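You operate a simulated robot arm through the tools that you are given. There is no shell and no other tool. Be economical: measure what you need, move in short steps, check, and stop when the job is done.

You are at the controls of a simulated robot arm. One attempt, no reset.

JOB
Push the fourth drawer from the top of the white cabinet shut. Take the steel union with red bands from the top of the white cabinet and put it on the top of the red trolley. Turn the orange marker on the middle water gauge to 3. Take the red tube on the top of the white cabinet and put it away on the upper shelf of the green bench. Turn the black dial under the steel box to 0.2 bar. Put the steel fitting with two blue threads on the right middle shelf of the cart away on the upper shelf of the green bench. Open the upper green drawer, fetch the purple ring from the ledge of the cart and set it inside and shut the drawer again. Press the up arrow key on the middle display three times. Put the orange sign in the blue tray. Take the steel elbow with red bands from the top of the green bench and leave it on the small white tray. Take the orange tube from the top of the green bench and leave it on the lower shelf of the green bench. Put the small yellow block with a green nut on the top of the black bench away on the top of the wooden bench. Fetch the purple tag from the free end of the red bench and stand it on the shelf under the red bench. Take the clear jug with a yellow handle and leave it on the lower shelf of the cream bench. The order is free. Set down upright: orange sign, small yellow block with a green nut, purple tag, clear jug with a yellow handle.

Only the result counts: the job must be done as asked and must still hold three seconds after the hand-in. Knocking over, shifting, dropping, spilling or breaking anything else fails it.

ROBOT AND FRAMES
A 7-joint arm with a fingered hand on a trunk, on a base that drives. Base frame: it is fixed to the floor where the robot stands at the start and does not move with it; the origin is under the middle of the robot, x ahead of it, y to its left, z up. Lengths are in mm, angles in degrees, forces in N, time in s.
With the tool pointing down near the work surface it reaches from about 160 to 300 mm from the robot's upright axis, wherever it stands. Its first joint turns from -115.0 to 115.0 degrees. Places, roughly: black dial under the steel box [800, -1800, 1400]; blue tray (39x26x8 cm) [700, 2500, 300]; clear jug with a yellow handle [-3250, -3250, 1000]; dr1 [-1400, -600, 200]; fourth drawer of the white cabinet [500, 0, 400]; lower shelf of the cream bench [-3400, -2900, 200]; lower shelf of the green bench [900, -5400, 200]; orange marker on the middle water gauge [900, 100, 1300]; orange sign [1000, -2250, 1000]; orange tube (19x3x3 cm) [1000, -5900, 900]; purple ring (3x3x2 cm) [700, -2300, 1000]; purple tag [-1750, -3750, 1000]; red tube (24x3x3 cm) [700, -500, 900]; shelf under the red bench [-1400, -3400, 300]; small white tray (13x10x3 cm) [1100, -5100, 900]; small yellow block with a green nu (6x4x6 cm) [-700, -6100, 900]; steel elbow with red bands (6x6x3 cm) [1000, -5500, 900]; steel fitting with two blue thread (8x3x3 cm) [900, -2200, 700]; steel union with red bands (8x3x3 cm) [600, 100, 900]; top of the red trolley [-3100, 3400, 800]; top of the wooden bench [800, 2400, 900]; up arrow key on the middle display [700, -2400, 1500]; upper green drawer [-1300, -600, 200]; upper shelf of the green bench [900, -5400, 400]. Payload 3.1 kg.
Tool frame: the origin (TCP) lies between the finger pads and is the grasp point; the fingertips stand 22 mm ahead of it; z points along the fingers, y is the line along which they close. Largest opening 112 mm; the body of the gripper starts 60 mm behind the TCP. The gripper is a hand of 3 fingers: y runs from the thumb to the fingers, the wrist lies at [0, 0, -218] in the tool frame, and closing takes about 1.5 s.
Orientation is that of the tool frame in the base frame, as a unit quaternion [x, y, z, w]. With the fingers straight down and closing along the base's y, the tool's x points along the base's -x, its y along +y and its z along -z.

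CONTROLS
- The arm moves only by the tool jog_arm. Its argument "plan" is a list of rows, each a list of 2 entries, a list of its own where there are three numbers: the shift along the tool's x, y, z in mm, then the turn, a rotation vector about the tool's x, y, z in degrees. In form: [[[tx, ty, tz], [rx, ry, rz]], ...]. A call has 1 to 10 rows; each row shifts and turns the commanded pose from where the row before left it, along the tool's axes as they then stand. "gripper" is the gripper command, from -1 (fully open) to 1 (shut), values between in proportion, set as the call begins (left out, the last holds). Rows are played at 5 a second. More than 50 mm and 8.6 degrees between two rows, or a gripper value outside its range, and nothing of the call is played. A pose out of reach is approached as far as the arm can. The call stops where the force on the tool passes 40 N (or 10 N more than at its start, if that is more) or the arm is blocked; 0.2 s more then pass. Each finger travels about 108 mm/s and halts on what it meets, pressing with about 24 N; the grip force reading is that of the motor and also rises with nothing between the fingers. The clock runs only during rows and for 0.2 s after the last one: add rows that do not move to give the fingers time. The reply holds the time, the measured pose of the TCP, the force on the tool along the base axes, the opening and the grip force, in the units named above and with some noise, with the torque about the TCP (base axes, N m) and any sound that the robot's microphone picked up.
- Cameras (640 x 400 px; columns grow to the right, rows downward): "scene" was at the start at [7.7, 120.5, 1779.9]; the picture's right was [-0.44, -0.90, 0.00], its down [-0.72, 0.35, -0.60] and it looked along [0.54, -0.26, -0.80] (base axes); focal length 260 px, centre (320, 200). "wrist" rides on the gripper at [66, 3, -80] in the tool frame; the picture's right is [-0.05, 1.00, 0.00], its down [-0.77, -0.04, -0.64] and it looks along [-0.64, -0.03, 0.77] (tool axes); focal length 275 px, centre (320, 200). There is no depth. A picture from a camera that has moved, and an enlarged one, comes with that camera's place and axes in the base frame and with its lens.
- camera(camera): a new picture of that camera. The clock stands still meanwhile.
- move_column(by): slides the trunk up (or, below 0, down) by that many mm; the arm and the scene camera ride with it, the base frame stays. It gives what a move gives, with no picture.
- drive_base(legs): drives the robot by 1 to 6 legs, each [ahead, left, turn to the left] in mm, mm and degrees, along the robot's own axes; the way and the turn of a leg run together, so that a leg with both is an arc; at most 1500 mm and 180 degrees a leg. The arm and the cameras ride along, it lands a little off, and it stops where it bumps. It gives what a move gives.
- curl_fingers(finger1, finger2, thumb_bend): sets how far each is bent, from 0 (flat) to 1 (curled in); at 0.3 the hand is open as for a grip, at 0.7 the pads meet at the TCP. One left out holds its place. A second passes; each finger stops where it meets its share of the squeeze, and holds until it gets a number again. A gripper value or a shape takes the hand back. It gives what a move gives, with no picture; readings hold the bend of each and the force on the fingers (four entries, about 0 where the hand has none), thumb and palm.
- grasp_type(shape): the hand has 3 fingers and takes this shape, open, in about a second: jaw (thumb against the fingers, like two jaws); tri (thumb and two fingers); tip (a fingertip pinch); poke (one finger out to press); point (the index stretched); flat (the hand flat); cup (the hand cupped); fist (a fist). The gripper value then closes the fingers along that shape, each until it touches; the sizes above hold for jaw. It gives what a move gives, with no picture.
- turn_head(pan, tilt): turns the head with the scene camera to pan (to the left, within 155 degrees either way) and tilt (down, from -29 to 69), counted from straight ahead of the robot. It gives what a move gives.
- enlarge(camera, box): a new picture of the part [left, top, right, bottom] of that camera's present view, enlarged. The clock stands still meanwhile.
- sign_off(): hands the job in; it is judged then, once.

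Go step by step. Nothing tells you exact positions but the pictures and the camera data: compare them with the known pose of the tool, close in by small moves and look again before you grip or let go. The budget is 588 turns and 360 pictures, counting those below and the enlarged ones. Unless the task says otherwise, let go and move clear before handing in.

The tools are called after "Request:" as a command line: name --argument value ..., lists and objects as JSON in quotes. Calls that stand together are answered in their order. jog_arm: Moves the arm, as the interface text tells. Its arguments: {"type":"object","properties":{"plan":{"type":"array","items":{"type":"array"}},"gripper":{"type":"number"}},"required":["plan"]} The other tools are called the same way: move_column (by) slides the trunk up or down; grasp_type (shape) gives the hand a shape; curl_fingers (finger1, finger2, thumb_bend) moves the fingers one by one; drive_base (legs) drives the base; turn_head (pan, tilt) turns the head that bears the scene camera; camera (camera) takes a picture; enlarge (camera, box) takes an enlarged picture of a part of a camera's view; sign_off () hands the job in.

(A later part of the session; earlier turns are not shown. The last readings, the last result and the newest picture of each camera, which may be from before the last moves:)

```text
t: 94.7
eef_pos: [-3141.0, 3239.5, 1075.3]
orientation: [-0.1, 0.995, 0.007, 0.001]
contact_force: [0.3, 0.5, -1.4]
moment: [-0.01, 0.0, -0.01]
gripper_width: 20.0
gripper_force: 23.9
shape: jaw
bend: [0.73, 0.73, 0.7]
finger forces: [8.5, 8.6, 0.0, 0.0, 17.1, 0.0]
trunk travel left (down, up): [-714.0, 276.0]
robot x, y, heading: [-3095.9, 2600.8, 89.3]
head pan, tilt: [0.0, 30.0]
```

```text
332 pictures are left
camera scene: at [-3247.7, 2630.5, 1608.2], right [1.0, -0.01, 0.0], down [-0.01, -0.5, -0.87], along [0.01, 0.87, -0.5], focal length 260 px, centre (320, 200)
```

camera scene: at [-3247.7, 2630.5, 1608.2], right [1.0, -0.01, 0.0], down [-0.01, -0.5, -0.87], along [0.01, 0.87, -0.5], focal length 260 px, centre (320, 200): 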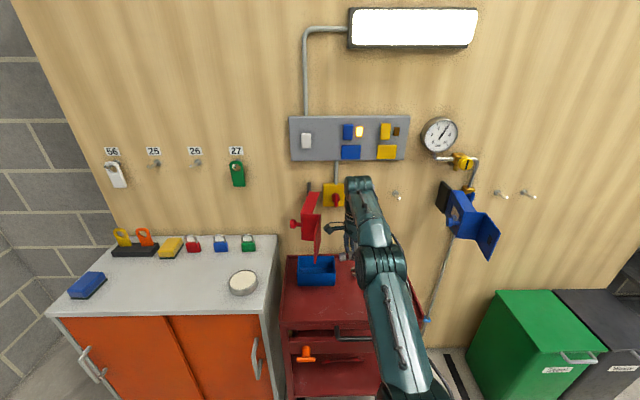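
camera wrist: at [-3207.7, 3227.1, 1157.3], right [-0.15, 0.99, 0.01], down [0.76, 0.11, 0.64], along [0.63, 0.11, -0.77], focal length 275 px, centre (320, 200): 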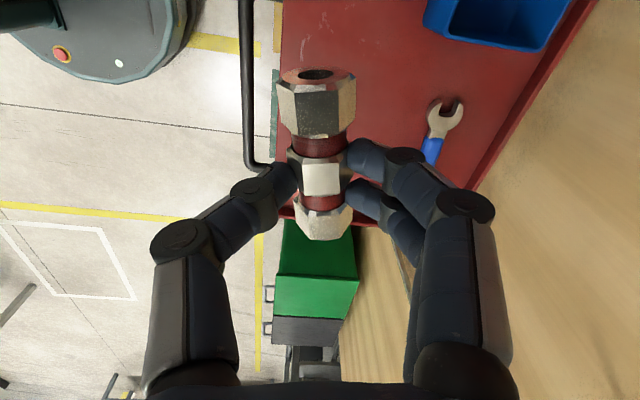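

The trolley's front edge is 40 mm behind the grip point and the box and wrench lie behind; I shift 30 mm deeper and lower.

Request:
jog_arm --plan '[[[0, 30, 0], [0, 0, 0]]]'

Request:
move_column --by -200

Request:
camera --camera "wrist"

Request:
camera --camera "scene"

```text
t: 95.1
eef_pos: [-3140.3, 3238.6, 1076.0]
orientation: [-0.1, 0.995, 0.007, 0.001]
contact_force: [-0.9, 0.7, -0.9]
moment: [0.04, 0.0, -0.02]
gripper_width: 20.2
gripper_force: 23.7
shape: jaw
bend: [0.73, 0.73, 0.7]
finger forces: [8.6, 8.5, 0.0, 0.0, 17.1, 0.0]
out of reach, approached as far as the arm can: row 1
trunk travel left (down, up): [-714.0, 276.0]
robot x, y, heading: [-3094.5, 2593.8, 89.2]
head pan, tilt: [0.0, 30.0]
```

```text
t: 97.3
eef_pos: [-3141.0, 3239.8, 876.0]
orientation: [-0.1, 0.995, 0.008, 0.001]
contact_force: [-0.8, -0.1, -0.5]
moment: [-0.03, -0.02, -0.03]
gripper_width: 20.0
gripper_force: 23.5
shape: jaw
bend: [0.73, 0.73, 0.7]
finger forces: [8.6, 8.4, 0.0, 0.0, 17.1, 0.0]
trunk travel left (down, up): [-514.0, 476.0]
robot x, y, heading: [-3096.4, 2594.7, 89.5]
head pan, tilt: [0.0, 30.0]
```

```text
331 pictures are left
camera wrist: at [-3207.6, 3226.6, 957.7], right [-0.15, 0.99, 0.01], down [0.76, 0.11, 0.64], along [0.63, 0.11, -0.77], focal length 275 px, centre (320, 200)
```

wrist: 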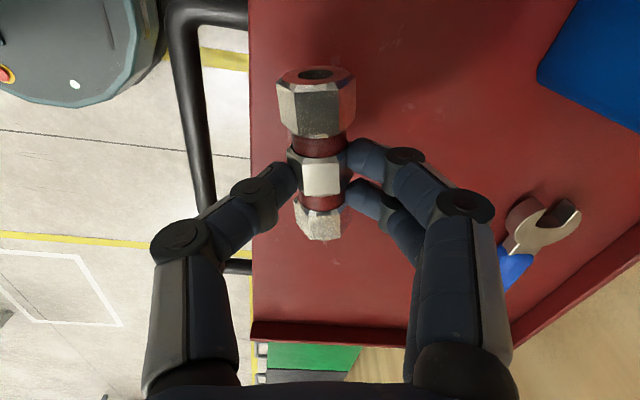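

```text
330 pictures are left
camera scene: at [-3247.7, 2629.7, 1408.2], right [1.0, -0.01, 0.0], down [-0.01, -0.5, -0.87], along [0.01, 0.87, -0.5], focal length 260 px, centre (320, 200)
```

scene: 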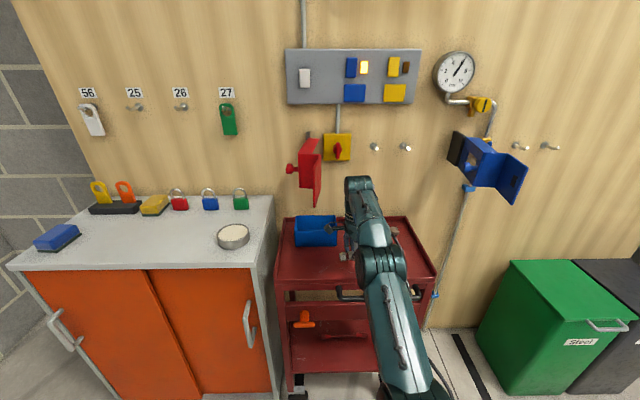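

I drive 30 mm in and lower to just above the top.

Request:
drive_base --legs '[[35, 0, 0]]'

Request:
move_column --by -55

Request:
camera --camera "wrist"

```text
t: 98.1
eef_pos: [-3141.3, 3274.0, 874.6]
orientation: [-0.1, 0.995, 0.007, 0.001]
contact_force: [0.1, -0.4, -1.5]
moment: [-0.02, 0.02, 0.0]
gripper_width: 20.0
gripper_force: 23.8
shape: jaw
bend: [0.73, 0.73, 0.7]
finger forces: [8.7, 8.5, 0.0, 0.0, 17.0, 0.1]
trunk travel left (down, up): [-514.0, 476.0]
robot x, y, heading: [-3100.6, 2630.6, 89.4]
head pan, tilt: [0.0, 30.0]
```

```text
t: 99.1
eef_pos: [-3141.0, 3271.7, 827.8]
orientation: [-0.099, 0.995, 0.018, 0.001]
contact_force: [-0.1, -0.9, 22.8]
moment: [0.01, 0.0, 0.01]
gripper_width: 23.5
gripper_force: 24.1
shape: jaw
bend: [0.74, 0.74, 0.71]
finger forces: [14.0, 13.3, 0.1, 0.1, 28.6, 0.0]
trunk travel left (down, up): [-459.0, 531.0]
robot x, y, heading: [-3096.4, 2631.0, 89.4]
head pan, tilt: [0.0, 30.0]
stopped: the force on the tool passed its limit at 41 N (the readings are from after the stop); the commanded pose is now the measured one
```

```text
329 pictures are left
camera wrist: at [-3207.3, 3258.2, 910.0], right [-0.15, 0.99, 0.03], down [0.76, 0.1, 0.64], along [0.63, 0.12, -0.77], focal length 275 px, centre (320, 200)
```

wrist: 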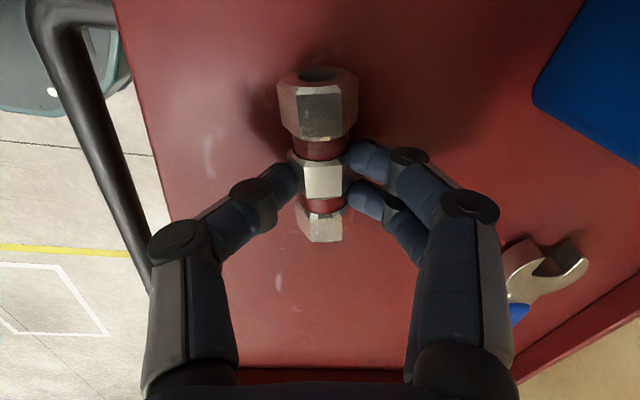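

Touchdown at z≈828. I ease up a touch, open halfway, and lift.

Request:
jog_arm --plan '[[[0, 0, -3], [0, 0, 0]], [[0, 0, 0], [0, 0, 0]]]'

Request:
jog_arm --plan '[[[0, 0, 0], [0, 0, 0]], [[0, 0, 0], [0, 0, 0]], [[0, 0, 0], [0, 0, 0]], [[0, 0, 0], [0, 0, 0]], [[0, 0, 0], [0, 0, 0]]]' --gripper 0.1

Request:
move_column --by 150

Request:
camera --camera "wrist"

```text
t: 99.7
eef_pos: [-3140.7, 3271.5, 828.1]
orientation: [-0.101, 0.995, 0.014, 0.001]
contact_force: [-1.0, -0.3, 14.6]
moment: [0.04, 0.04, 0.0]
gripper_width: 23.1
gripper_force: 23.9
shape: jaw
bend: [0.74, 0.74, 0.71]
finger forces: [12.5, 11.9, 0.1, 0.1, 24.0, 0.0]
trunk travel left (down, up): [-459.0, 531.0]
robot x, y, heading: [-3096.0, 2633.6, 89.5]
head pan, tilt: [0.0, 30.0]
```

```text
t: 100.9
eef_pos: [-3140.9, 3273.2, 827.8]
orientation: [-0.1, 0.995, 0.014, 0.002]
contact_force: [0.0, -0.4, 0.2]
moment: [0.05, 0.0, -0.01]
gripper_width: 49.8
gripper_force: 0.0
shape: jaw
bend: [0.73, 0.73, 0.7]
finger forces: [0.1, 0.0, 0.1, 0.0, 0.1, 0.0]
trunk travel left (down, up): [-459.0, 531.0]
robot x, y, heading: [-3094.6, 2630.3, 89.3]
head pan, tilt: [0.0, 30.0]
```

```text
t: 102.7
eef_pos: [-3141.4, 3273.2, 978.1]
orientation: [-0.101, 0.995, 0.014, 0.001]
contact_force: [-1.0, 0.4, 0.2]
moment: [-0.02, 0.0, -0.01]
gripper_width: 50.0
gripper_force: 0.1
shape: jaw
bend: [0.73, 0.73, 0.7]
finger forces: [0.1, 0.0, 0.0, 0.0, 0.1, 0.0]
trunk travel left (down, up): [-609.0, 381.0]
robot x, y, heading: [-3098.2, 2630.6, 89.2]
head pan, tilt: [0.0, 30.0]
```

```text
328 pictures are left
camera wrist: at [-3207.4, 3260.5, 1059.0], right [-0.15, 0.99, 0.03], down [0.76, 0.1, 0.64], along [0.63, 0.12, -0.77], focal length 275 px, centre (320, 200)
```

wrist: 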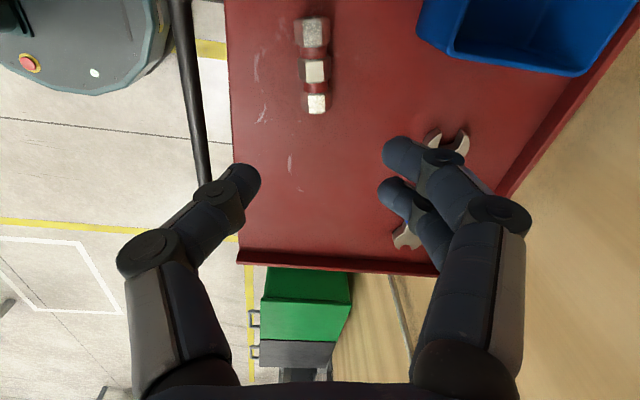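

The union lies on the trolley top. I drive back to in front of the white cabinet to look at the gauges.

Request:
drive_base --legs '[[-500, 0, 0], [0, -1350, 0], [0, -1300, 0], [-1000, 0, 0], [-1050, 0, 0], [0, 0, -90]]'

Request:
turn_head --pan 0 --tilt 15

Request:
camera --camera "scene"

```text
t: 131.7
eef_pos: [182.3, 118.9, 977.0]
orientation: [0.618, 0.786, 0.009, 0.01]
contact_force: [0.6, -0.7, 0.8]
moment: [0.0, 0.02, 0.0]
gripper_width: 50.1
gripper_force: 0.1
shape: jaw
bend: [0.73, 0.73, 0.7]
finger forces: [0.0, 0.0, 0.0, 0.0, 0.0, 0.1]
trunk travel left (down, up): [-609.0, 381.0]
robot x, y, heading: [-459.3, 48.4, 1.5]
head pan, tilt: [0.0, 30.0]
```

```text
t: 132.4
eef_pos: [184.5, 118.5, 976.8]
orientation: [0.618, 0.786, 0.01, 0.011]
contact_force: [-0.4, 0.4, 0.1]
moment: [-0.04, 0.04, -0.03]
gripper_width: 49.7
gripper_force: 0.1
shape: jaw
bend: [0.73, 0.73, 0.7]
finger forces: [0.0, 0.0, 0.0, 0.0, 0.1, 0.1]
trunk travel left (down, up): [-609.0, 381.0]
robot x, y, heading: [-457.1, 49.2, 1.5]
head pan, tilt: [0.0, 15.0]
```

```text
327 pictures are left
camera scene: at [-426.9, 202.1, 1527.5], right [0.03, -1.0, 0.0], down [-0.26, -0.01, -0.97], along [0.97, 0.03, -0.26], focal length 260 px, centre (320, 200)
```

scene: 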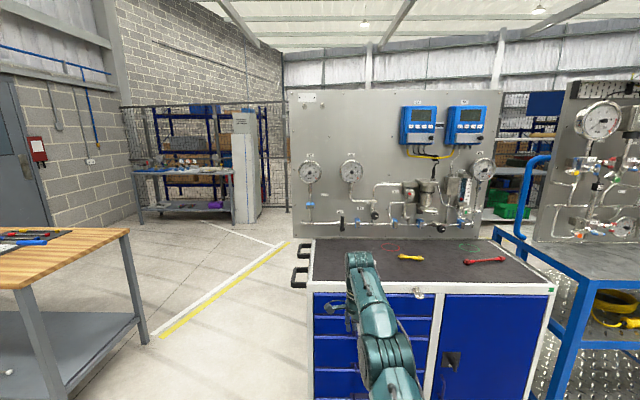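

Three gauges hang on the panel; the middle one is near (900,90,1320). I enlarge it.

Request:
enlarge --camera "scene" --box '[290, 140, 386, 200]'

Request:
enlarge --camera "scene" --box '[380, 140, 508, 220]'

```text
6.67 times, centred on (338, 170) of scene
camera zoom: at [-426.9, 202.1, 1527.5], right [0.03, -1.0, 0.0], down [-0.26, -0.01, -0.97], along [0.97, 0.03, -0.26], focal length 1737 px, centre (200, 400)
```

zoom: 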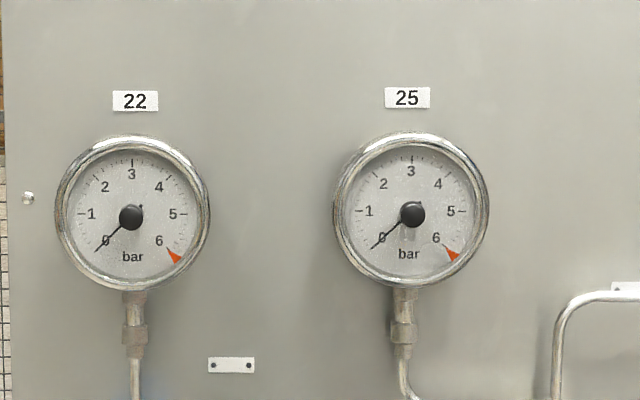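

```text
5.00 times, centred on (444, 180) of scene
camera zoom: at [-426.9, 202.1, 1527.5], right [0.03, -1.0, 0.0], down [-0.26, -0.01, -0.97], along [0.97, 0.03, -0.26], focal length 1303 px, centre (-300, 300)
```

zoom: 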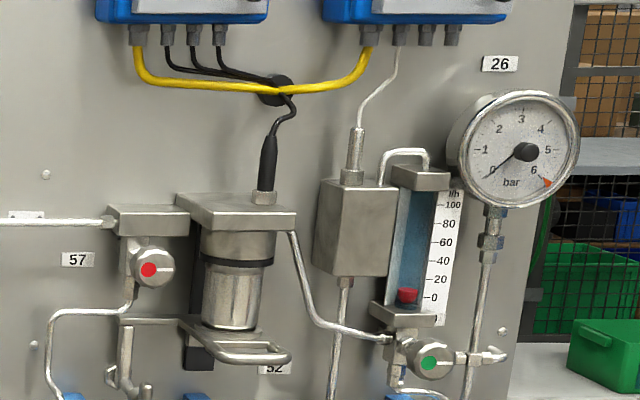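

The middle gauge is number 25, with an orange marker at 6 and a black knob in the centre. I get closer for a detailed look.

Request:
drive_base --legs '[[340, 0, -1.5]]'

Request:
turn_head --pan 0 --tilt 10

Request:
camera --camera "scene"

```text
t: 134.7
eef_pos: [532.0, 107.5, 976.9]
orientation: [0.628, 0.778, 0.009, 0.01]
contact_force: [-0.3, 0.4, 0.1]
moment: [0.0, 0.05, 0.0]
gripper_width: 49.8
gripper_force: 0.1
shape: jaw
bend: [0.73, 0.73, 0.7]
finger forces: [0.0, 0.0, 0.0, 0.0, 0.0, 0.0]
trunk travel left (down, up): [-609.0, 381.0]
robot x, y, heading: [-110.6, 47.6, 0.0]
head pan, tilt: [0.0, 15.0]
```

```text
t: 135.4
eef_pos: [531.0, 107.5, 977.4]
orientation: [0.628, 0.778, 0.008, 0.011]
contact_force: [0.3, 0.1, 0.0]
moment: [-0.03, -0.01, -0.01]
gripper_width: 49.7
gripper_force: 0.0
shape: jaw
bend: [0.73, 0.73, 0.7]
finger forces: [0.0, 0.0, 0.1, 0.0, 0.1, 0.0]
trunk travel left (down, up): [-609.0, 381.0]
robot x, y, heading: [-109.3, 52.6, 0.1]
head pan, tilt: [0.0, 10.0]
```

```text
324 pictures are left
camera scene: at [-76.4, 206.3, 1535.7], right [0.0, -1.0, 0.0], down [-0.17, 0.0, -0.98], along [0.98, 0.0, -0.17], focal length 260 px, centre (320, 200)
```

scene: 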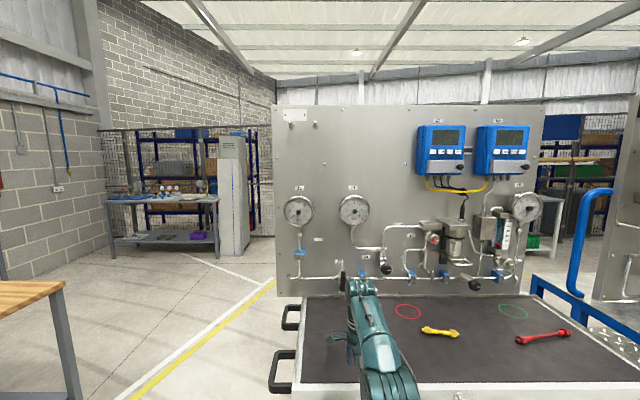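

Request:
enlarge --camera "scene" --box '[322, 185, 386, 225]'

```text
10.00 times, centred on (354, 205) of scene
camera zoom: at [-76.4, 206.3, 1535.7], right [0.0, -1.0, 0.0], down [-0.17, 0.0, -0.98], along [0.98, 0.0, -0.17], focal length 2605 px, centre (-20, 150)
```

zoom: 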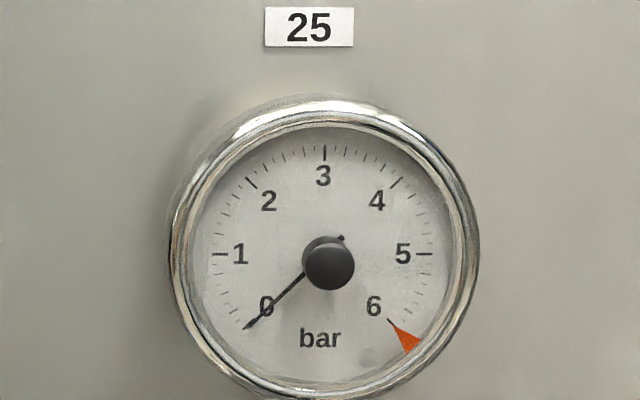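

I raise the trunk, turn the hand to point at the panel, and square it up.

Request:
move_column --by 340

Request:
jog_arm --plan '[[[0, 0, 0], [-8.5, 0, 0]], [[0, 0, 0], [-8.5, 0, 0]], [[0, 0, 0], [-8.5, 0, 0]], [[0, 0, 0], [-8.5, 0, 0]], [[0, 0, 0], [-8.5, 0, 0]], [[0, 0, 0], [-8.5, 0, 0]], [[0, 0, 0], [-8.5, 0, 0]], [[0, 0, 0], [-8.5, 0, 0]], [[0, 0, 0], [-8.5, 0, 0]], [[0, 0, 0], [-8.5, 0, 0]]]'

Request:
jog_arm --plan '[[[0, 0, 0], [-5, 0, 0]], [[0, 0, 0], [0, -6, 0]], [[0, 0, 0], [0, -6, 0]]]' --gripper -1

Request:
camera --camera "wrist"

```text
t: 138.7
eef_pos: [530.6, 107.7, 1316.8]
orientation: [0.628, 0.778, 0.008, 0.01]
contact_force: [-0.3, 0.0, -0.4]
moment: [-0.01, 0.06, -0.01]
gripper_width: 49.7
gripper_force: 0.0
shape: jaw
bend: [0.73, 0.73, 0.7]
finger forces: [0.0, 0.0, 0.0, 0.1, 0.1, 0.0]
trunk travel left (down, up): [-949.0, 41.0]
robot x, y, heading: [-109.7, 54.8, -0.3]
head pan, tilt: [0.0, 10.0]
```

```text
t: 140.9
eef_pos: [531.3, 108.7, 1316.6]
orientation: [0.456, 0.568, 0.532, 0.431]
contact_force: [0.8, 0.4, -0.6]
moment: [-0.03, 0.02, -0.01]
gripper_width: 50.5
gripper_force: 0.1
shape: jaw
bend: [0.73, 0.73, 0.7]
finger forces: [0.0, 0.1, 0.0, 0.0, 0.0, 0.0]
trunk travel left (down, up): [-949.0, 41.0]
robot x, y, heading: [-111.7, 53.7, 0.3]
head pan, tilt: [0.0, 10.0]
```

```text
t: 141.7
eef_pos: [532.6, 108.7, 1317.3]
orientation: [0.492, 0.494, 0.508, 0.506]
contact_force: [0.8, 0.6, -1.0]
moment: [0.03, -0.01, 0.01]
gripper_width: 111.8
gripper_force: 0.0
shape: jaw
bend: [0.3, 0.3, 0.3]
finger forces: [0.0, 0.0, 0.0, 0.0, 0.1, 0.0]
trunk travel left (down, up): [-949.0, 41.0]
robot x, y, heading: [-109.5, 51.5, -0.1]
head pan, tilt: [0.0, 10.0]
```

```text
322 pictures are left
camera wrist: at [450.3, 173.6, 1320.8], right [-0.03, -0.05, 1.0], down [-0.63, -0.77, -0.05], along [0.77, -0.63, -0.01], focal length 275 px, centre (320, 200)
```

wrist: 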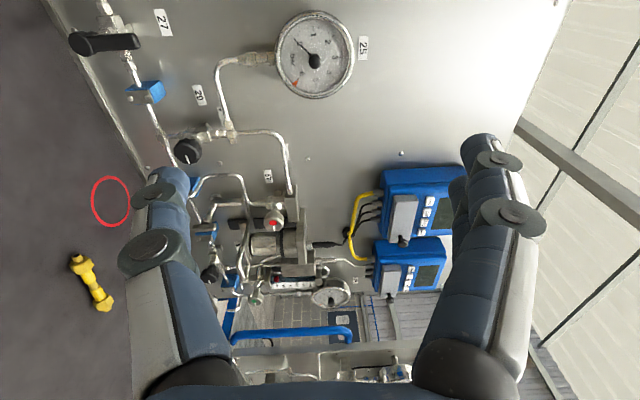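

Gauge centre at about (930,72,1319). I drive in 200 mm, shift the hand sideways and look.

Request:
drive_base --legs '[[200, 0, 0]]'

Request:
jog_arm --plan '[[[-18, 1, 30], [0, 0, 0]], [[-18, 1, 30], [0, 0, 0]]]'

Request:
camera --camera "wrist"

Request:
camera --camera "scene"

```text
t: 143.3
eef_pos: [730.0, 112.6, 1317.9]
orientation: [0.49, 0.495, 0.51, 0.504]
contact_force: [0.7, 0.3, 0.3]
moment: [0.02, -0.01, -0.05]
gripper_width: 111.9
gripper_force: 0.1
shape: jaw
bend: [0.3, 0.3, 0.3]
finger forces: [0.0, 0.1, 0.0, 0.0, 0.0, 0.0]
trunk travel left (down, up): [-949.0, 41.0]
robot x, y, heading: [89.4, 55.1, 0.7]
head pan, tilt: [0.0, 10.0]
```

```text
t: 143.9
eef_pos: [792.4, 75.9, 1322.1]
orientation: [0.491, 0.496, 0.509, 0.504]
contact_force: [0.7, 0.4, -0.7]
moment: [-0.01, 0.01, 0.01]
gripper_width: 111.9
gripper_force: 0.2
shape: jaw
bend: [0.3, 0.3, 0.3]
finger forces: [0.0, 0.0, 0.0, 0.1, 0.1, 0.0]
trunk travel left (down, up): [-949.0, 41.0]
robot x, y, heading: [88.5, 49.9, 0.7]
head pan, tilt: [0.0, 10.0]
```

```text
321 pictures are left
camera wrist: at [710.7, 139.5, 1325.2], right [-0.02, -0.05, 1.0], down [-0.63, -0.78, -0.05], along [0.78, -0.63, -0.01], focal length 275 px, centre (320, 200)
```

wrist: 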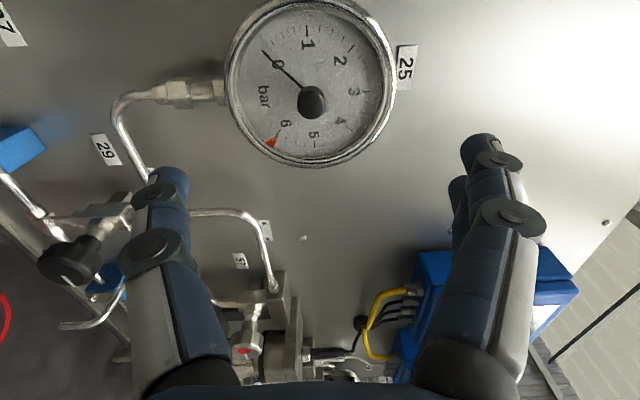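

```text
320 pictures are left
camera scene: at [123.4, 206.3, 1875.8], right [0.01, -1.0, 0.0], down [-0.17, 0.0, -0.98], along [0.98, 0.01, -0.17], focal length 260 px, centre (320, 200)
```

scene: 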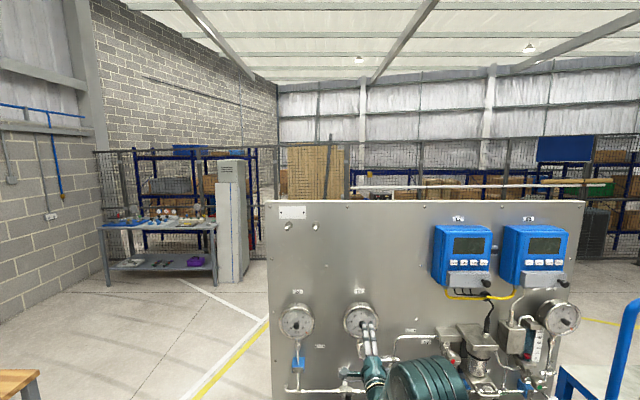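

Knob tip is at about (900,74,1321). I preclose to ~50 mm so the fingers pass inside the bezel, then approach.

Request:
jog_arm --plan '[[[-2, -1, 20], [0, 0, 0]], [[0, 0, 20], [0, 0, 0]], [[0, 0, 20], [0, 0, 0]], [[0, 0, 0], [0, 0, 0]]]' --gripper 0.1

Request:
camera --camera "wrist"

```text
t: 144.9
eef_pos: [852.0, 78.8, 1323.1]
orientation: [0.491, 0.496, 0.51, 0.503]
contact_force: [-0.2, 0.6, -0.5]
moment: [0.01, 0.03, -0.01]
gripper_width: 50.5
gripper_force: 0.0
shape: jaw
bend: [0.73, 0.73, 0.7]
finger forces: [0.0, 0.1, 0.1, 0.0, 0.0, 0.0]
trunk travel left (down, up): [-949.0, 41.0]
robot x, y, heading: [89.0, 50.9, 0.6]
head pan, tilt: [0.0, 10.0]
```

```text
319 pictures are left
camera wrist: at [769.0, 143.2, 1325.8], right [-0.03, -0.05, 1.0], down [-0.63, -0.78, -0.05], along [0.78, -0.63, -0.01], focal length 275 px, centre (320, 200)
```

wrist: 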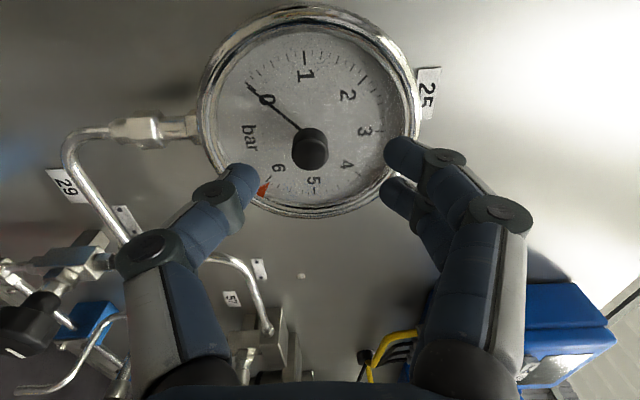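

Closing in on the knob with small corrections.

Request:
jog_arm --plan '[[[-4, -2, 15], [0, 0, 0]], [[0, 0, 15], [0, 0, 0]], [[0, 0, 10], [0, 0, 0]]]'

Request:
camera --camera "wrist"

```text
t: 145.7
eef_pos: [891.0, 73.8, 1321.0]
orientation: [0.491, 0.496, 0.509, 0.504]
contact_force: [0.0, 0.7, -0.5]
moment: [0.01, -0.02, 0.01]
gripper_width: 50.7
gripper_force: 0.0
shape: jaw
bend: [0.73, 0.73, 0.7]
finger forces: [0.0, 0.1, 0.0, 0.0, 0.2, 0.0]
trunk travel left (down, up): [-949.0, 41.0]
robot x, y, heading: [88.6, 56.2, 0.6]
head pan, tilt: [0.0, 10.0]
```

```text
318 pictures are left
camera wrist: at [810.0, 138.1, 1324.3], right [-0.03, -0.05, 1.0], down [-0.63, -0.78, -0.05], along [0.78, -0.63, -0.01], focal length 275 px, centre (320, 200)
```

wrist: 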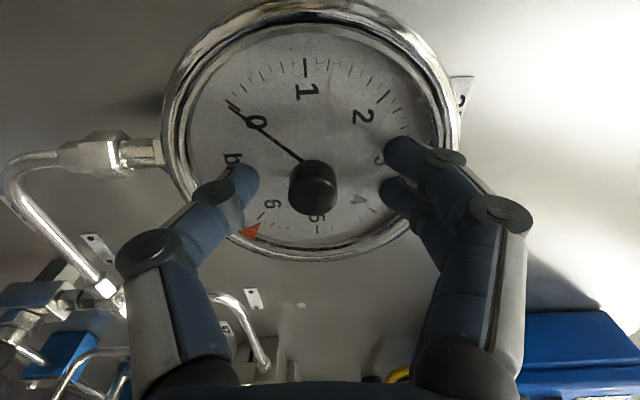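

The knob lies between the pads; I close on it.

Request:
jog_arm --plan '[[[0, 0, 0], [0, 0, 0]], [[0, 0, 0], [0, 0, 0]], [[0, 0, 0], [0, 0, 0]], [[0, 0, 0], [0, 0, 0]], [[0, 0, 0], [0, 0, 0]], [[0, 0, 0], [0, 0, 0]]]' --gripper 1

Request:
camera --camera "wrist"

```text
t: 147.1
eef_pos: [890.6, 73.2, 1323.3]
orientation: [0.49, 0.495, 0.51, 0.504]
contact_force: [3.6, -1.0, 12.0]
moment: [-0.02, -0.33, -0.01]
gripper_width: 6.6
gripper_force: 24.2
shape: jaw
bend: [0.6, 0.59, 0.71]
finger forces: [19.4, 13.6, 0.0, 0.0, 17.6, 0.1]
trunk travel left (down, up): [-949.0, 41.0]
robot x, y, heading: [91.3, 54.6, 0.3]
head pan, tilt: [0.0, 10.0]
```

```text
317 pictures are left
camera wrist: at [808.8, 137.8, 1325.8], right [-0.03, -0.05, 1.0], down [-0.63, -0.78, -0.06], along [0.78, -0.63, -0.01], focal length 275 px, centre (320, 200)
```

wrist: 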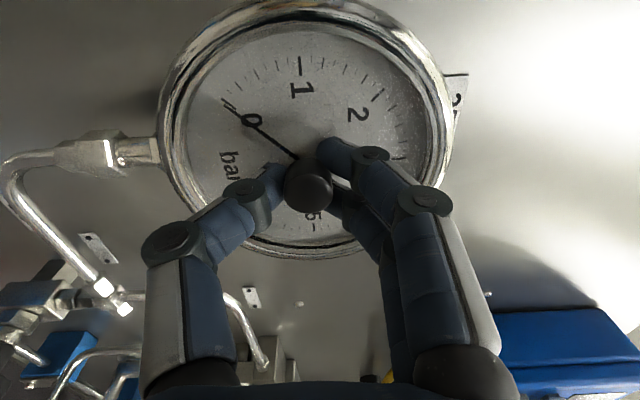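

Gripped. I centre by a few mm and begin turning counter-clockwise.

Request:
jog_arm --plan '[[[0, -3, 0], [0, 0, 0]], [[0, 0, 0], [0, 0, -7]], [[0, 0, 0], [0, 0, -7]], [[0, 0, 0], [0, 0, -7]], [[0, 0, 0], [0, 0, 0]]]'

Request:
camera --camera "wrist"

```text
t: 148.3
eef_pos: [889.4, 73.5, 1319.9]
orientation: [0.39, 0.576, 0.41, 0.59]
contact_force: [10.2, 2.9, 20.7]
moment: [-0.01, -0.46, 0.13]
gripper_width: 4.3
gripper_force: 24.3
shape: jaw
bend: [0.57, 0.56, 0.71]
finger forces: [18.8, 17.5, 0.1, 0.1, 13.1, 0.1]
trunk travel left (down, up): [-949.0, 41.0]
robot x, y, heading: [85.8, 54.7, 0.2]
head pan, tilt: [0.0, 10.0]
```

```text
316 pictures are left
camera wrist: at [808.1, 135.0, 1299.0], right [-0.03, 0.32, 0.95], down [-0.63, -0.74, 0.22], along [0.77, -0.59, 0.23], focal length 275 px, centre (320, 200)
```

wrist: 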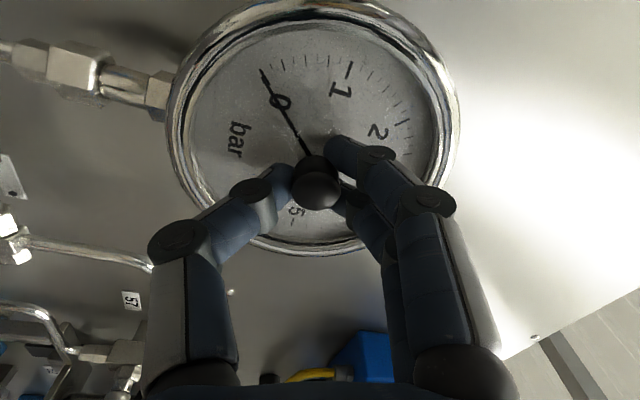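

The fingers bear harder than the thumb, so the centre must shift toward the fingers; I correct and check the marker.

Request:
jog_arm --plan '[[[0, 4, 0], [0, 0, 0]], [[0, 3, 0], [0, 0, 0]], [[0, 0, 0], [0, 0, 0]]]'

Request:
enlarge --camera "scene" --box '[328, 295, 392, 335]'

```text
t: 149.1
eef_pos: [889.5, 73.9, 1323.0]
orientation: [0.393, 0.578, 0.408, 0.587]
contact_force: [3.9, -1.0, 5.8]
moment: [-0.01, -0.19, 0.07]
gripper_width: 4.9
gripper_force: 24.6
shape: jaw
bend: [0.58, 0.57, 0.71]
finger forces: [15.2, 12.9, 0.0, 0.0, 20.2, 0.1]
trunk travel left (down, up): [-949.0, 41.0]
robot x, y, heading: [88.6, 51.4, 0.4]
head pan, tilt: [0.0, 10.0]
```

```text
10.00 times, centred on (360, 315) of scene
camera zoom: at [121.6, 207.2, 1875.6], right [0.01, -1.0, 0.0], down [-0.17, 0.0, -0.98], along [0.98, 0.01, -0.17], focal length 2605 px, centre (-80, -950)
```

zoom: 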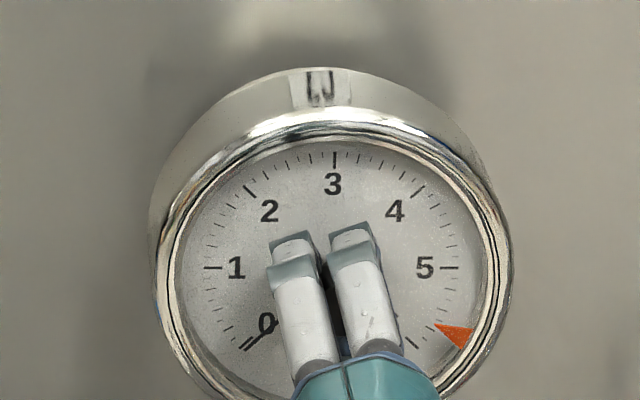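

The marker follows the knob. I turn on by 85°.

Request:
jog_arm --plan '[[[0, 0, 0], [0, 0, -8]], [[0, 0, 0], [0, 0, -8]], [[0, 0, 0], [0, 0, -8]], [[0, 0, 0], [0, 0, -8]], [[0, 0, 0], [0, 0, -8]], [[0, 0, 0], [0, 0, -8]], [[0, 0, 0], [0, 0, -8]], [[0, 0, 0], [0, 0, -8]], [[0, 0, 0], [0, 0, -8]], [[0, 0, 0], [0, 0, -8]]]'

Request:
enlarge --camera "scene" --box '[328, 295, 392, 335]'

```text
t: 151.3
eef_pos: [889.9, 77.5, 1323.0]
orientation: [-0.072, 0.695, -0.067, 0.712]
contact_force: [-12.6, 7.9, -17.9]
moment: [0.15, 0.62, 0.35]
gripper_width: 5.5
gripper_force: 24.3
shape: jaw
bend: [0.61, 0.65, 0.72]
finger forces: [39.9, 0.0, 0.0, 0.0, 13.3, 0.0]
trunk travel left (down, up): [-949.0, 41.0]
robot x, y, heading: [92.6, 56.9, 0.4]
head pan, tilt: [0.0, 10.0]
```

```text
10.00 times, centred on (360, 315) of scene
camera zoom: at [121.0, 211.3, 1875.3], right [0.01, -1.0, 0.0], down [-0.17, 0.0, -0.98], along [0.98, 0.01, -0.17], focal length 2605 px, centre (-80, -950)
```

zoom: 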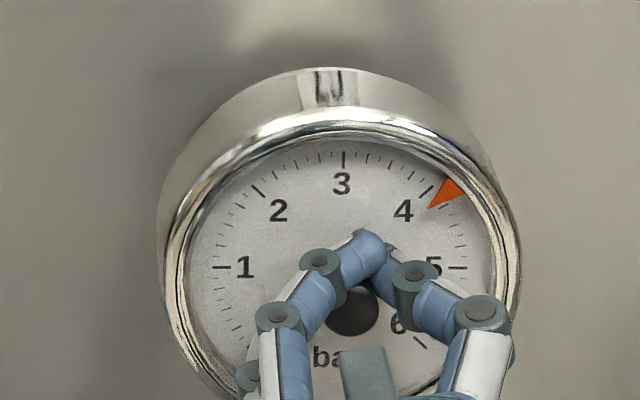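

The marker is just past 4; the grip is slipping off-centre. I open, recentre with the wrist camera and regrip.

Request:
jog_arm --plan '[[[0, 0, 0], [0, 0, 0]], [[0, 0, 0], [0, 0, 0]], [[0, 0, 0], [0, 0, 0]], [[0, 0, 0], [0, 0, 0]]]' --gripper 0.1

Request:
camera --camera "wrist"

```text
t: 152.3
eef_pos: [890.6, 74.1, 1326.0]
orientation: [-0.07, 0.693, -0.065, 0.714]
contact_force: [0.0, 0.1, -0.1]
moment: [0.04, 0.03, 0.02]
gripper_width: 49.7
gripper_force: 0.1
shape: jaw
bend: [0.73, 0.73, 0.7]
finger forces: [0.0, 0.0, 0.1, 0.0, 0.0, 0.1]
trunk travel left (down, up): [-949.0, 41.0]
robot x, y, heading: [89.5, 54.9, 0.4]
head pan, tilt: [0.0, 10.0]
```

```text
313 pictures are left
camera wrist: at [811.2, 63.0, 1259.3], right [-0.01, 0.99, -0.14], down [-0.66, 0.1, 0.75], along [0.75, 0.1, 0.65], focal length 275 px, centre (320, 200)
```

wrist: 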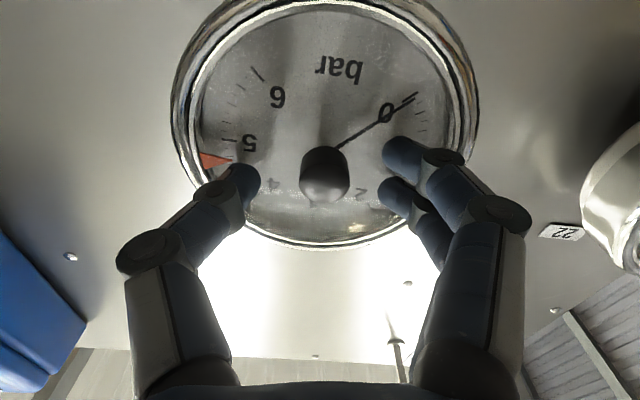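

I turn the open hand back 64°, recentre, and regrip for the last part.

Request:
jog_arm --plan '[[[4, 2, 0], [0, 0, 8]], [[0, 0, 0], [0, 0, 8]], [[0, 0, 0], [0, 0, 8]], [[0, 0, 0], [0, 0, 8]], [[0, 0, 0], [0, 0, 8]], [[0, 0, 0], [0, 0, 8]], [[0, 0, 0], [0, 0, 8]], [[0, 0, 0], [0, 0, 8]]]'

Request:
camera --camera "wrist"

```text
t: 154.1
eef_pos: [892.5, 75.7, 1320.0]
orientation: [0.31, 0.625, 0.324, 0.639]
contact_force: [-0.5, -0.3, 0.0]
moment: [0.02, -0.01, -0.01]
gripper_width: 49.9
gripper_force: 0.1
shape: jaw
bend: [0.73, 0.73, 0.7]
finger forces: [0.0, 0.0, 0.0, 0.0, 0.2, 0.0]
trunk travel left (down, up): [-949.0, 41.0]
robot x, y, heading: [85.0, 54.3, 0.7]
head pan, tilt: [0.0, 10.0]
```

```text
312 pictures are left
camera wrist: at [811.4, 128.9, 1282.0], right [-0.03, 0.56, 0.83], down [-0.64, -0.65, 0.42], along [0.77, -0.52, 0.38], focal length 275 px, centre (320, 200)
```

wrist: 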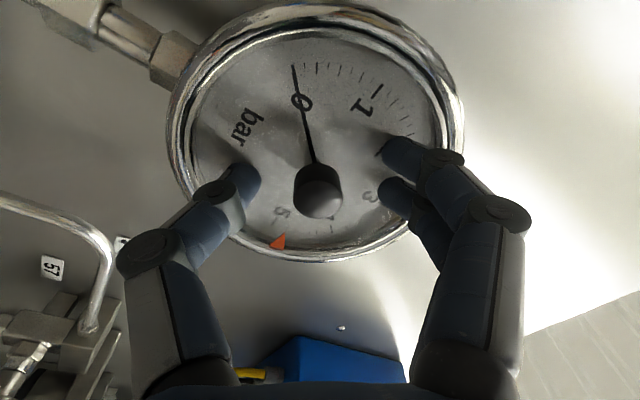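

Centred on the knob. I close and turn about 80°.

Request:
jog_arm --plan '[[[0, 0, 2], [0, 0, 0]], [[0, 0, 0], [0, 0, 0]], [[0, 0, 0], [0, 0, 0]], [[0, 0, 0], [0, 0, 0]], [[0, 0, 0], [0, 0, 0]], [[0, 0, 0], [0, 0, 0]]]' --gripper 1

Request:
jog_arm --plan '[[[0, 0, 0], [0, 0, -8]], [[0, 0, 0], [0, 0, -8]], [[0, 0, 0], [0, 0, -8]], [[0, 0, 0], [0, 0, -8]], [[0, 0, 0], [0, 0, -8]], [[0, 0, 0], [0, 0, 0]]]'

Request:
enlarge --camera "scene" --box '[328, 295, 392, 335]'

```text
t: 155.5
eef_pos: [890.8, 78.7, 1323.3]
orientation: [0.307, 0.625, 0.323, 0.641]
contact_force: [0.7, 4.1, 12.8]
moment: [-0.04, -0.32, 0.17]
gripper_width: 7.7
gripper_force: 24.1
shape: jaw
bend: [0.62, 0.59, 0.71]
finger forces: [16.1, 20.9, 0.0, 0.0, 17.9, 0.1]
trunk travel left (down, up): [-949.0, 41.0]
robot x, y, heading: [93.3, 54.6, 0.7]
head pan, tilt: [0.0, 10.0]
```

```text
t: 156.9
eef_pos: [891.8, 80.0, 1320.4]
orientation: [0.074, 0.694, 0.084, 0.711]
contact_force: [-4.9, 10.3, 1.8]
moment: [0.04, 0.03, 0.37]
gripper_width: 7.4
gripper_force: 23.7
shape: jaw
bend: [0.62, 0.59, 0.71]
finger forces: [23.0, 17.8, 0.0, 0.0, 19.5, 0.1]
trunk travel left (down, up): [-949.0, 41.0]
robot x, y, heading: [88.9, 51.7, 0.7]
head pan, tilt: [0.0, 10.0]
```

```text
10.00 times, centred on (360, 315) of scene
camera zoom: at [119.1, 212.1, 1875.3], right [0.01, -1.0, 0.0], down [-0.17, 0.0, -0.98], along [0.98, 0.01, -0.17], focal length 2605 px, centre (-80, -950)
```

zoom: 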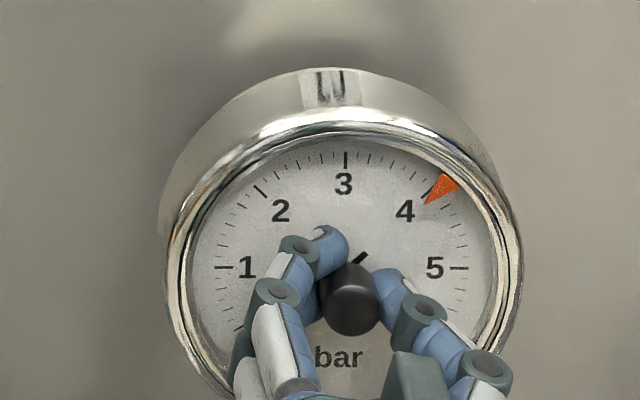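

Marker at about 4.05; 42° more.

Request:
jog_arm --plan '[[[0, 0, 0], [0, 0, -8]], [[0, 0, 0], [0, 0, -8]], [[0, 0, 0], [0, 0, -8]], [[0, 0, 0], [0, 0, -8]], [[0, 0, 0], [0, 0, -8]], [[0, 0, 0], [0, 0, 0]]]'

Request:
enlarge --camera "scene" --box '[328, 295, 392, 335]'

```text
t: 158.3
eef_pos: [891.9, 79.7, 1317.0]
orientation: [-0.168, 0.679, -0.165, 0.695]
contact_force: [-17.0, 10.6, -22.6]
moment: [0.19, 0.61, 0.37]
gripper_width: 7.3
gripper_force: 24.2
shape: jaw
bend: [0.64, 0.59, 0.71]
finger forces: [42.4, 20.6, 0.0, 0.0, 16.9, 0.0]
trunk travel left (down, up): [-949.0, 41.0]
robot x, y, heading: [92.2, 55.5, 0.5]
head pan, tilt: [0.0, 10.0]
```

```text
10.00 times, centred on (360, 315) of scene
camera zoom: at [120.6, 212.6, 1875.1], right [0.01, -1.0, 0.0], down [-0.17, 0.0, -0.98], along [0.98, 0.01, -0.17], focal length 2605 px, centre (-80, -950)
```

zoom: 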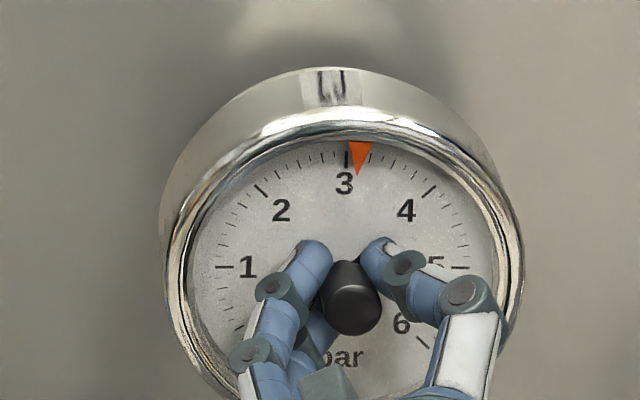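

Near 3, slightly right. Earlier it sprang back upon release, so I release and look before the fine adjustment.

Request:
jog_arm --plan '[[[0, 0, 0], [0, 0, -5]], [[0, 0, 0], [0, 0, 0]], [[0, 0, 0], [0, 0, 0]]]'

Request:
jog_arm --plan '[[[0, 0, 0], [0, 0, 0]], [[0, 0, 0], [0, 0, 0]], [[0, 0, 0], [0, 0, 0]], [[0, 0, 0], [0, 0, 0]]]' --gripper 0.1

Request:
enlarge --camera "scene" --box '[328, 295, 392, 335]'

Request:
camera --camera "wrist"

```text
t: 159.1
eef_pos: [891.8, 78.7, 1318.3]
orientation: [-0.198, 0.671, -0.194, 0.687]
contact_force: [-18.8, 9.9, -23.6]
moment: [0.2, 0.66, 0.29]
gripper_width: 7.1
gripper_force: 23.8
shape: jaw
bend: [0.65, 0.59, 0.71]
finger forces: [46.5, 18.5, 0.0, 0.1, 16.4, 0.0]
trunk travel left (down, up): [-949.0, 41.0]
robot x, y, heading: [91.3, 53.8, 0.3]
head pan, tilt: [0.0, 10.0]
```

```text
t: 160.1
eef_pos: [891.8, 74.9, 1319.9]
orientation: [-0.197, 0.669, -0.193, 0.69]
contact_force: [-1.5, 0.0, -0.4]
moment: [0.04, 0.01, 0.05]
gripper_width: 49.4
gripper_force: 0.0
shape: jaw
bend: [0.74, 0.73, 0.7]
finger forces: [1.4, 0.0, 0.1, 0.1, 0.0, 0.0]
trunk travel left (down, up): [-949.0, 41.0]
robot x, y, heading: [86.9, 51.6, 0.5]
head pan, tilt: [0.0, 10.0]
```

```text
10.00 times, centred on (360, 315) of scene
camera zoom: at [120.9, 206.7, 1875.8], right [0.01, -1.0, 0.0], down [-0.17, 0.0, -0.98], along [0.98, 0.01, -0.17], focal length 2605 px, centre (-80, -950)
```

zoom: 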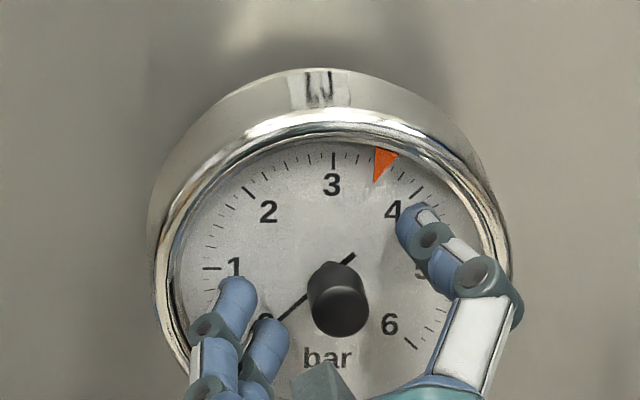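

```text
308 pictures are left
camera wrist: at [812.8, 40.8, 1263.0], right [0.0, 0.87, -0.49], down [-0.66, 0.37, 0.65], along [0.75, 0.32, 0.58], focal length 275 px, centre (320, 200)
```

wrist: 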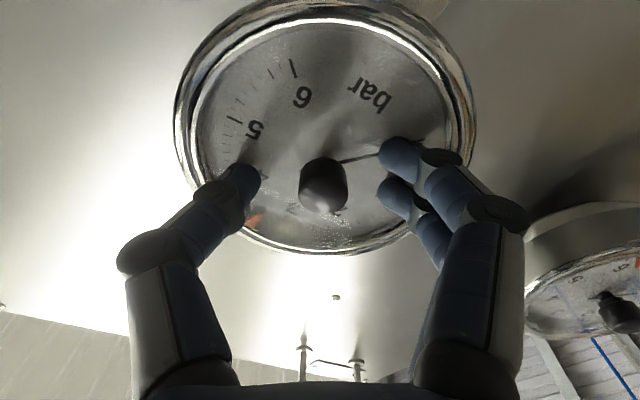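

On release it relaxed to about 3.55. I turn the open hand back, regrip, and this time unwind the hand until the torque is nil before opening.

Request:
jog_arm --plan '[[[0, 0, 0], [0, 0, 8]], [[0, 0, 0], [0, 0, 8]], [[0, 0, 0], [0, 0, 8]], [[0, 0, 0], [0, 0, 8]], [[0, 0, 0], [0, 0, 8]], [[0, 0, 0], [0, 0, 8]]]'

Request:
camera --camera "wrist"

Request:
jog_arm --plan '[[[0, 0, 0], [0, 0, 0]], [[0, 0, 0], [0, 0, 0]], [[0, 0, 0], [0, 0, 0]], [[0, 0, 0], [0, 0, 0]], [[0, 0, 0], [0, 0, 0]], [[0, 0, 0], [0, 0, 0]]]' --gripper 1

Request:
enlarge --camera "scene" --box '[328, 295, 392, 335]'

```text
t: 161.5
eef_pos: [892.3, 76.6, 1321.4]
orientation: [0.093, 0.691, 0.105, 0.709]
contact_force: [-2.1, -0.6, -0.7]
moment: [0.0, 0.02, 0.01]
gripper_width: 49.7
gripper_force: 0.1
shape: jaw
bend: [0.73, 0.73, 0.7]
finger forces: [0.8, 0.1, 0.0, 0.0, 1.0, 0.1]
trunk travel left (down, up): [-949.0, 41.0]
robot x, y, heading: [90.2, 50.5, 0.4]
head pan, tilt: [0.0, 10.0]
```

```text
307 pictures are left
camera wrist: at [812.8, 95.8, 1258.8], right [-0.02, 0.95, 0.32], down [-0.65, -0.26, 0.71], along [0.76, -0.2, 0.62], focal length 275 px, centre (320, 200)
```

wrist: 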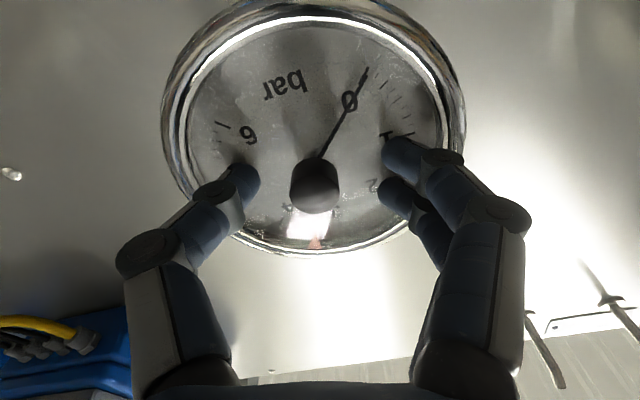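

```text
t: 162.9
eef_pos: [893.2, 74.9, 1323.1]
orientation: [0.094, 0.69, 0.104, 0.71]
contact_force: [2.5, -3.2, 6.6]
moment: [-0.05, -0.01, -0.01]
gripper_width: 10.9
gripper_force: 24.1
shape: jaw
bend: [0.75, 0.63, 0.72]
finger forces: [9.1, 10.7, 0.0, 0.0, 17.7, 0.0]
trunk travel left (down, up): [-949.0, 41.0]
robot x, y, heading: [90.0, 54.1, 0.2]
head pan, tilt: [0.0, 10.0]
```

```text
10.00 times, centred on (360, 315) of scene
camera zoom: at [120.8, 205.6, 1875.9], right [0.01, -1.0, 0.0], down [-0.17, 0.0, -0.98], along [0.98, 0.01, -0.17], focal length 2605 px, centre (-80, -950)
```

zoom: 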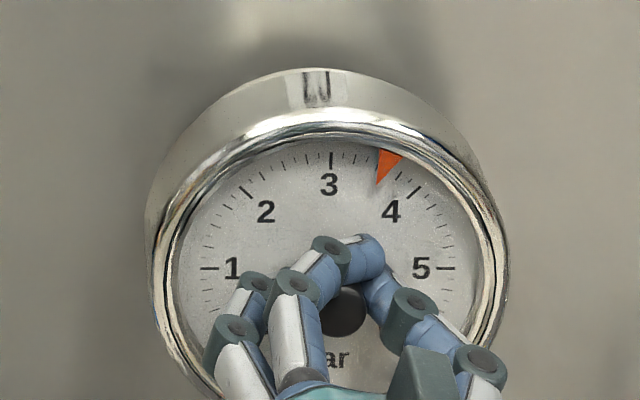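

Gripped, marker ~3.6. I turn 40° and then look.

Request:
jog_arm --plan '[[[0, 0, 0], [0, 0, -8]], [[0, 0, 0], [0, 0, -8]], [[0, 0, 0], [0, 0, -8]], [[0, 0, 0], [0, 0, -8]], [[0, 0, 0], [0, 0, -4]], [[0, 0, 0], [0, 0, 0]]]'

Request:
enlarge --camera "scene" --box '[328, 295, 392, 335]'

```text
t: 164.3
eef_pos: [893.5, 76.2, 1321.5]
orientation: [-0.126, 0.685, -0.121, 0.707]
contact_force: [5.2, 0.3, 13.8]
moment: [-0.02, -0.09, -0.01]
gripper_width: 10.5
gripper_force: 24.3
shape: jaw
bend: [0.75, 0.63, 0.72]
finger forces: [7.5, 13.9, 0.0, 0.0, 18.9, 0.0]
trunk travel left (down, up): [-949.0, 41.0]
robot x, y, heading: [88.0, 54.7, 0.4]
head pan, tilt: [0.0, 10.0]
```

```text
10.00 times, centred on (360, 315) of scene
camera zoom: at [119.9, 207.2, 1875.8], right [0.01, -1.0, 0.0], down [-0.17, 0.0, -0.98], along [0.98, 0.01, -0.17], focal length 2605 px, centre (-80, -950)
```

zoom: 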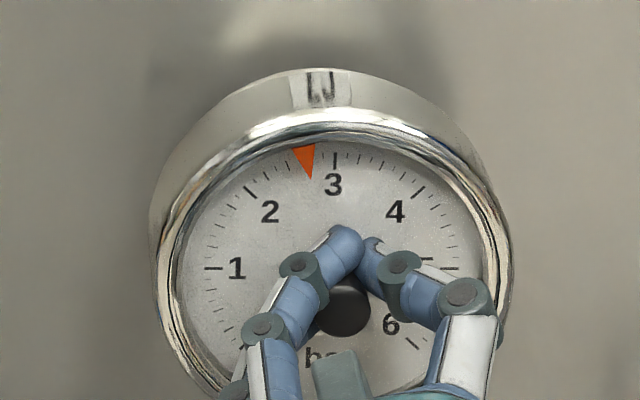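

Marker at about 2.65 with little torque; I release and see where it settles.

Request:
jog_arm --plan '[[[0, 0, 0], [0, 0, 0]], [[0, 0, 0], [0, 0, 0]], [[0, 0, 0], [0, 0, 0]], [[0, 0, 0], [0, 0, 0]]]' --gripper 0.1

Request:
enlarge --camera "scene" --box '[328, 295, 392, 335]'

```text
t: 165.3
eef_pos: [892.7, 76.2, 1319.2]
orientation: [-0.125, 0.687, -0.12, 0.706]
contact_force: [-2.7, 0.1, -1.6]
moment: [-0.07, 0.13, 0.08]
gripper_width: 49.9
gripper_force: 0.1
shape: jaw
bend: [0.73, 0.73, 0.7]
finger forces: [3.3, 0.1, 0.0, 0.0, 0.1, 0.1]
trunk travel left (down, up): [-949.0, 41.0]
robot x, y, heading: [87.8, 52.4, 0.3]
head pan, tilt: [0.0, 10.0]
```

```text
10.00 times, centred on (360, 315) of scene
camera zoom: at [120.4, 207.6, 1875.7], right [0.01, -1.0, 0.0], down [-0.17, 0.0, -0.98], along [0.98, 0.01, -0.17], focal length 2605 px, centre (-80, -950)
```

zoom: 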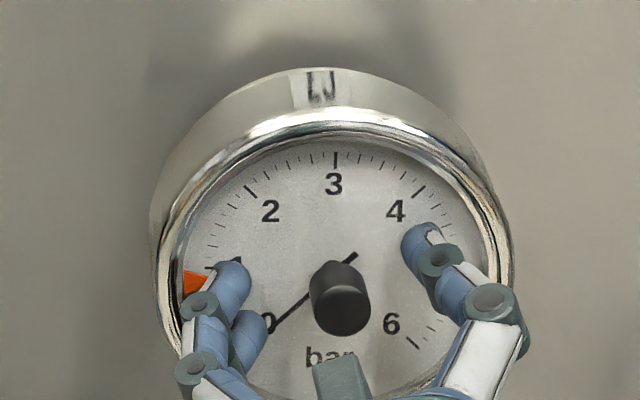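

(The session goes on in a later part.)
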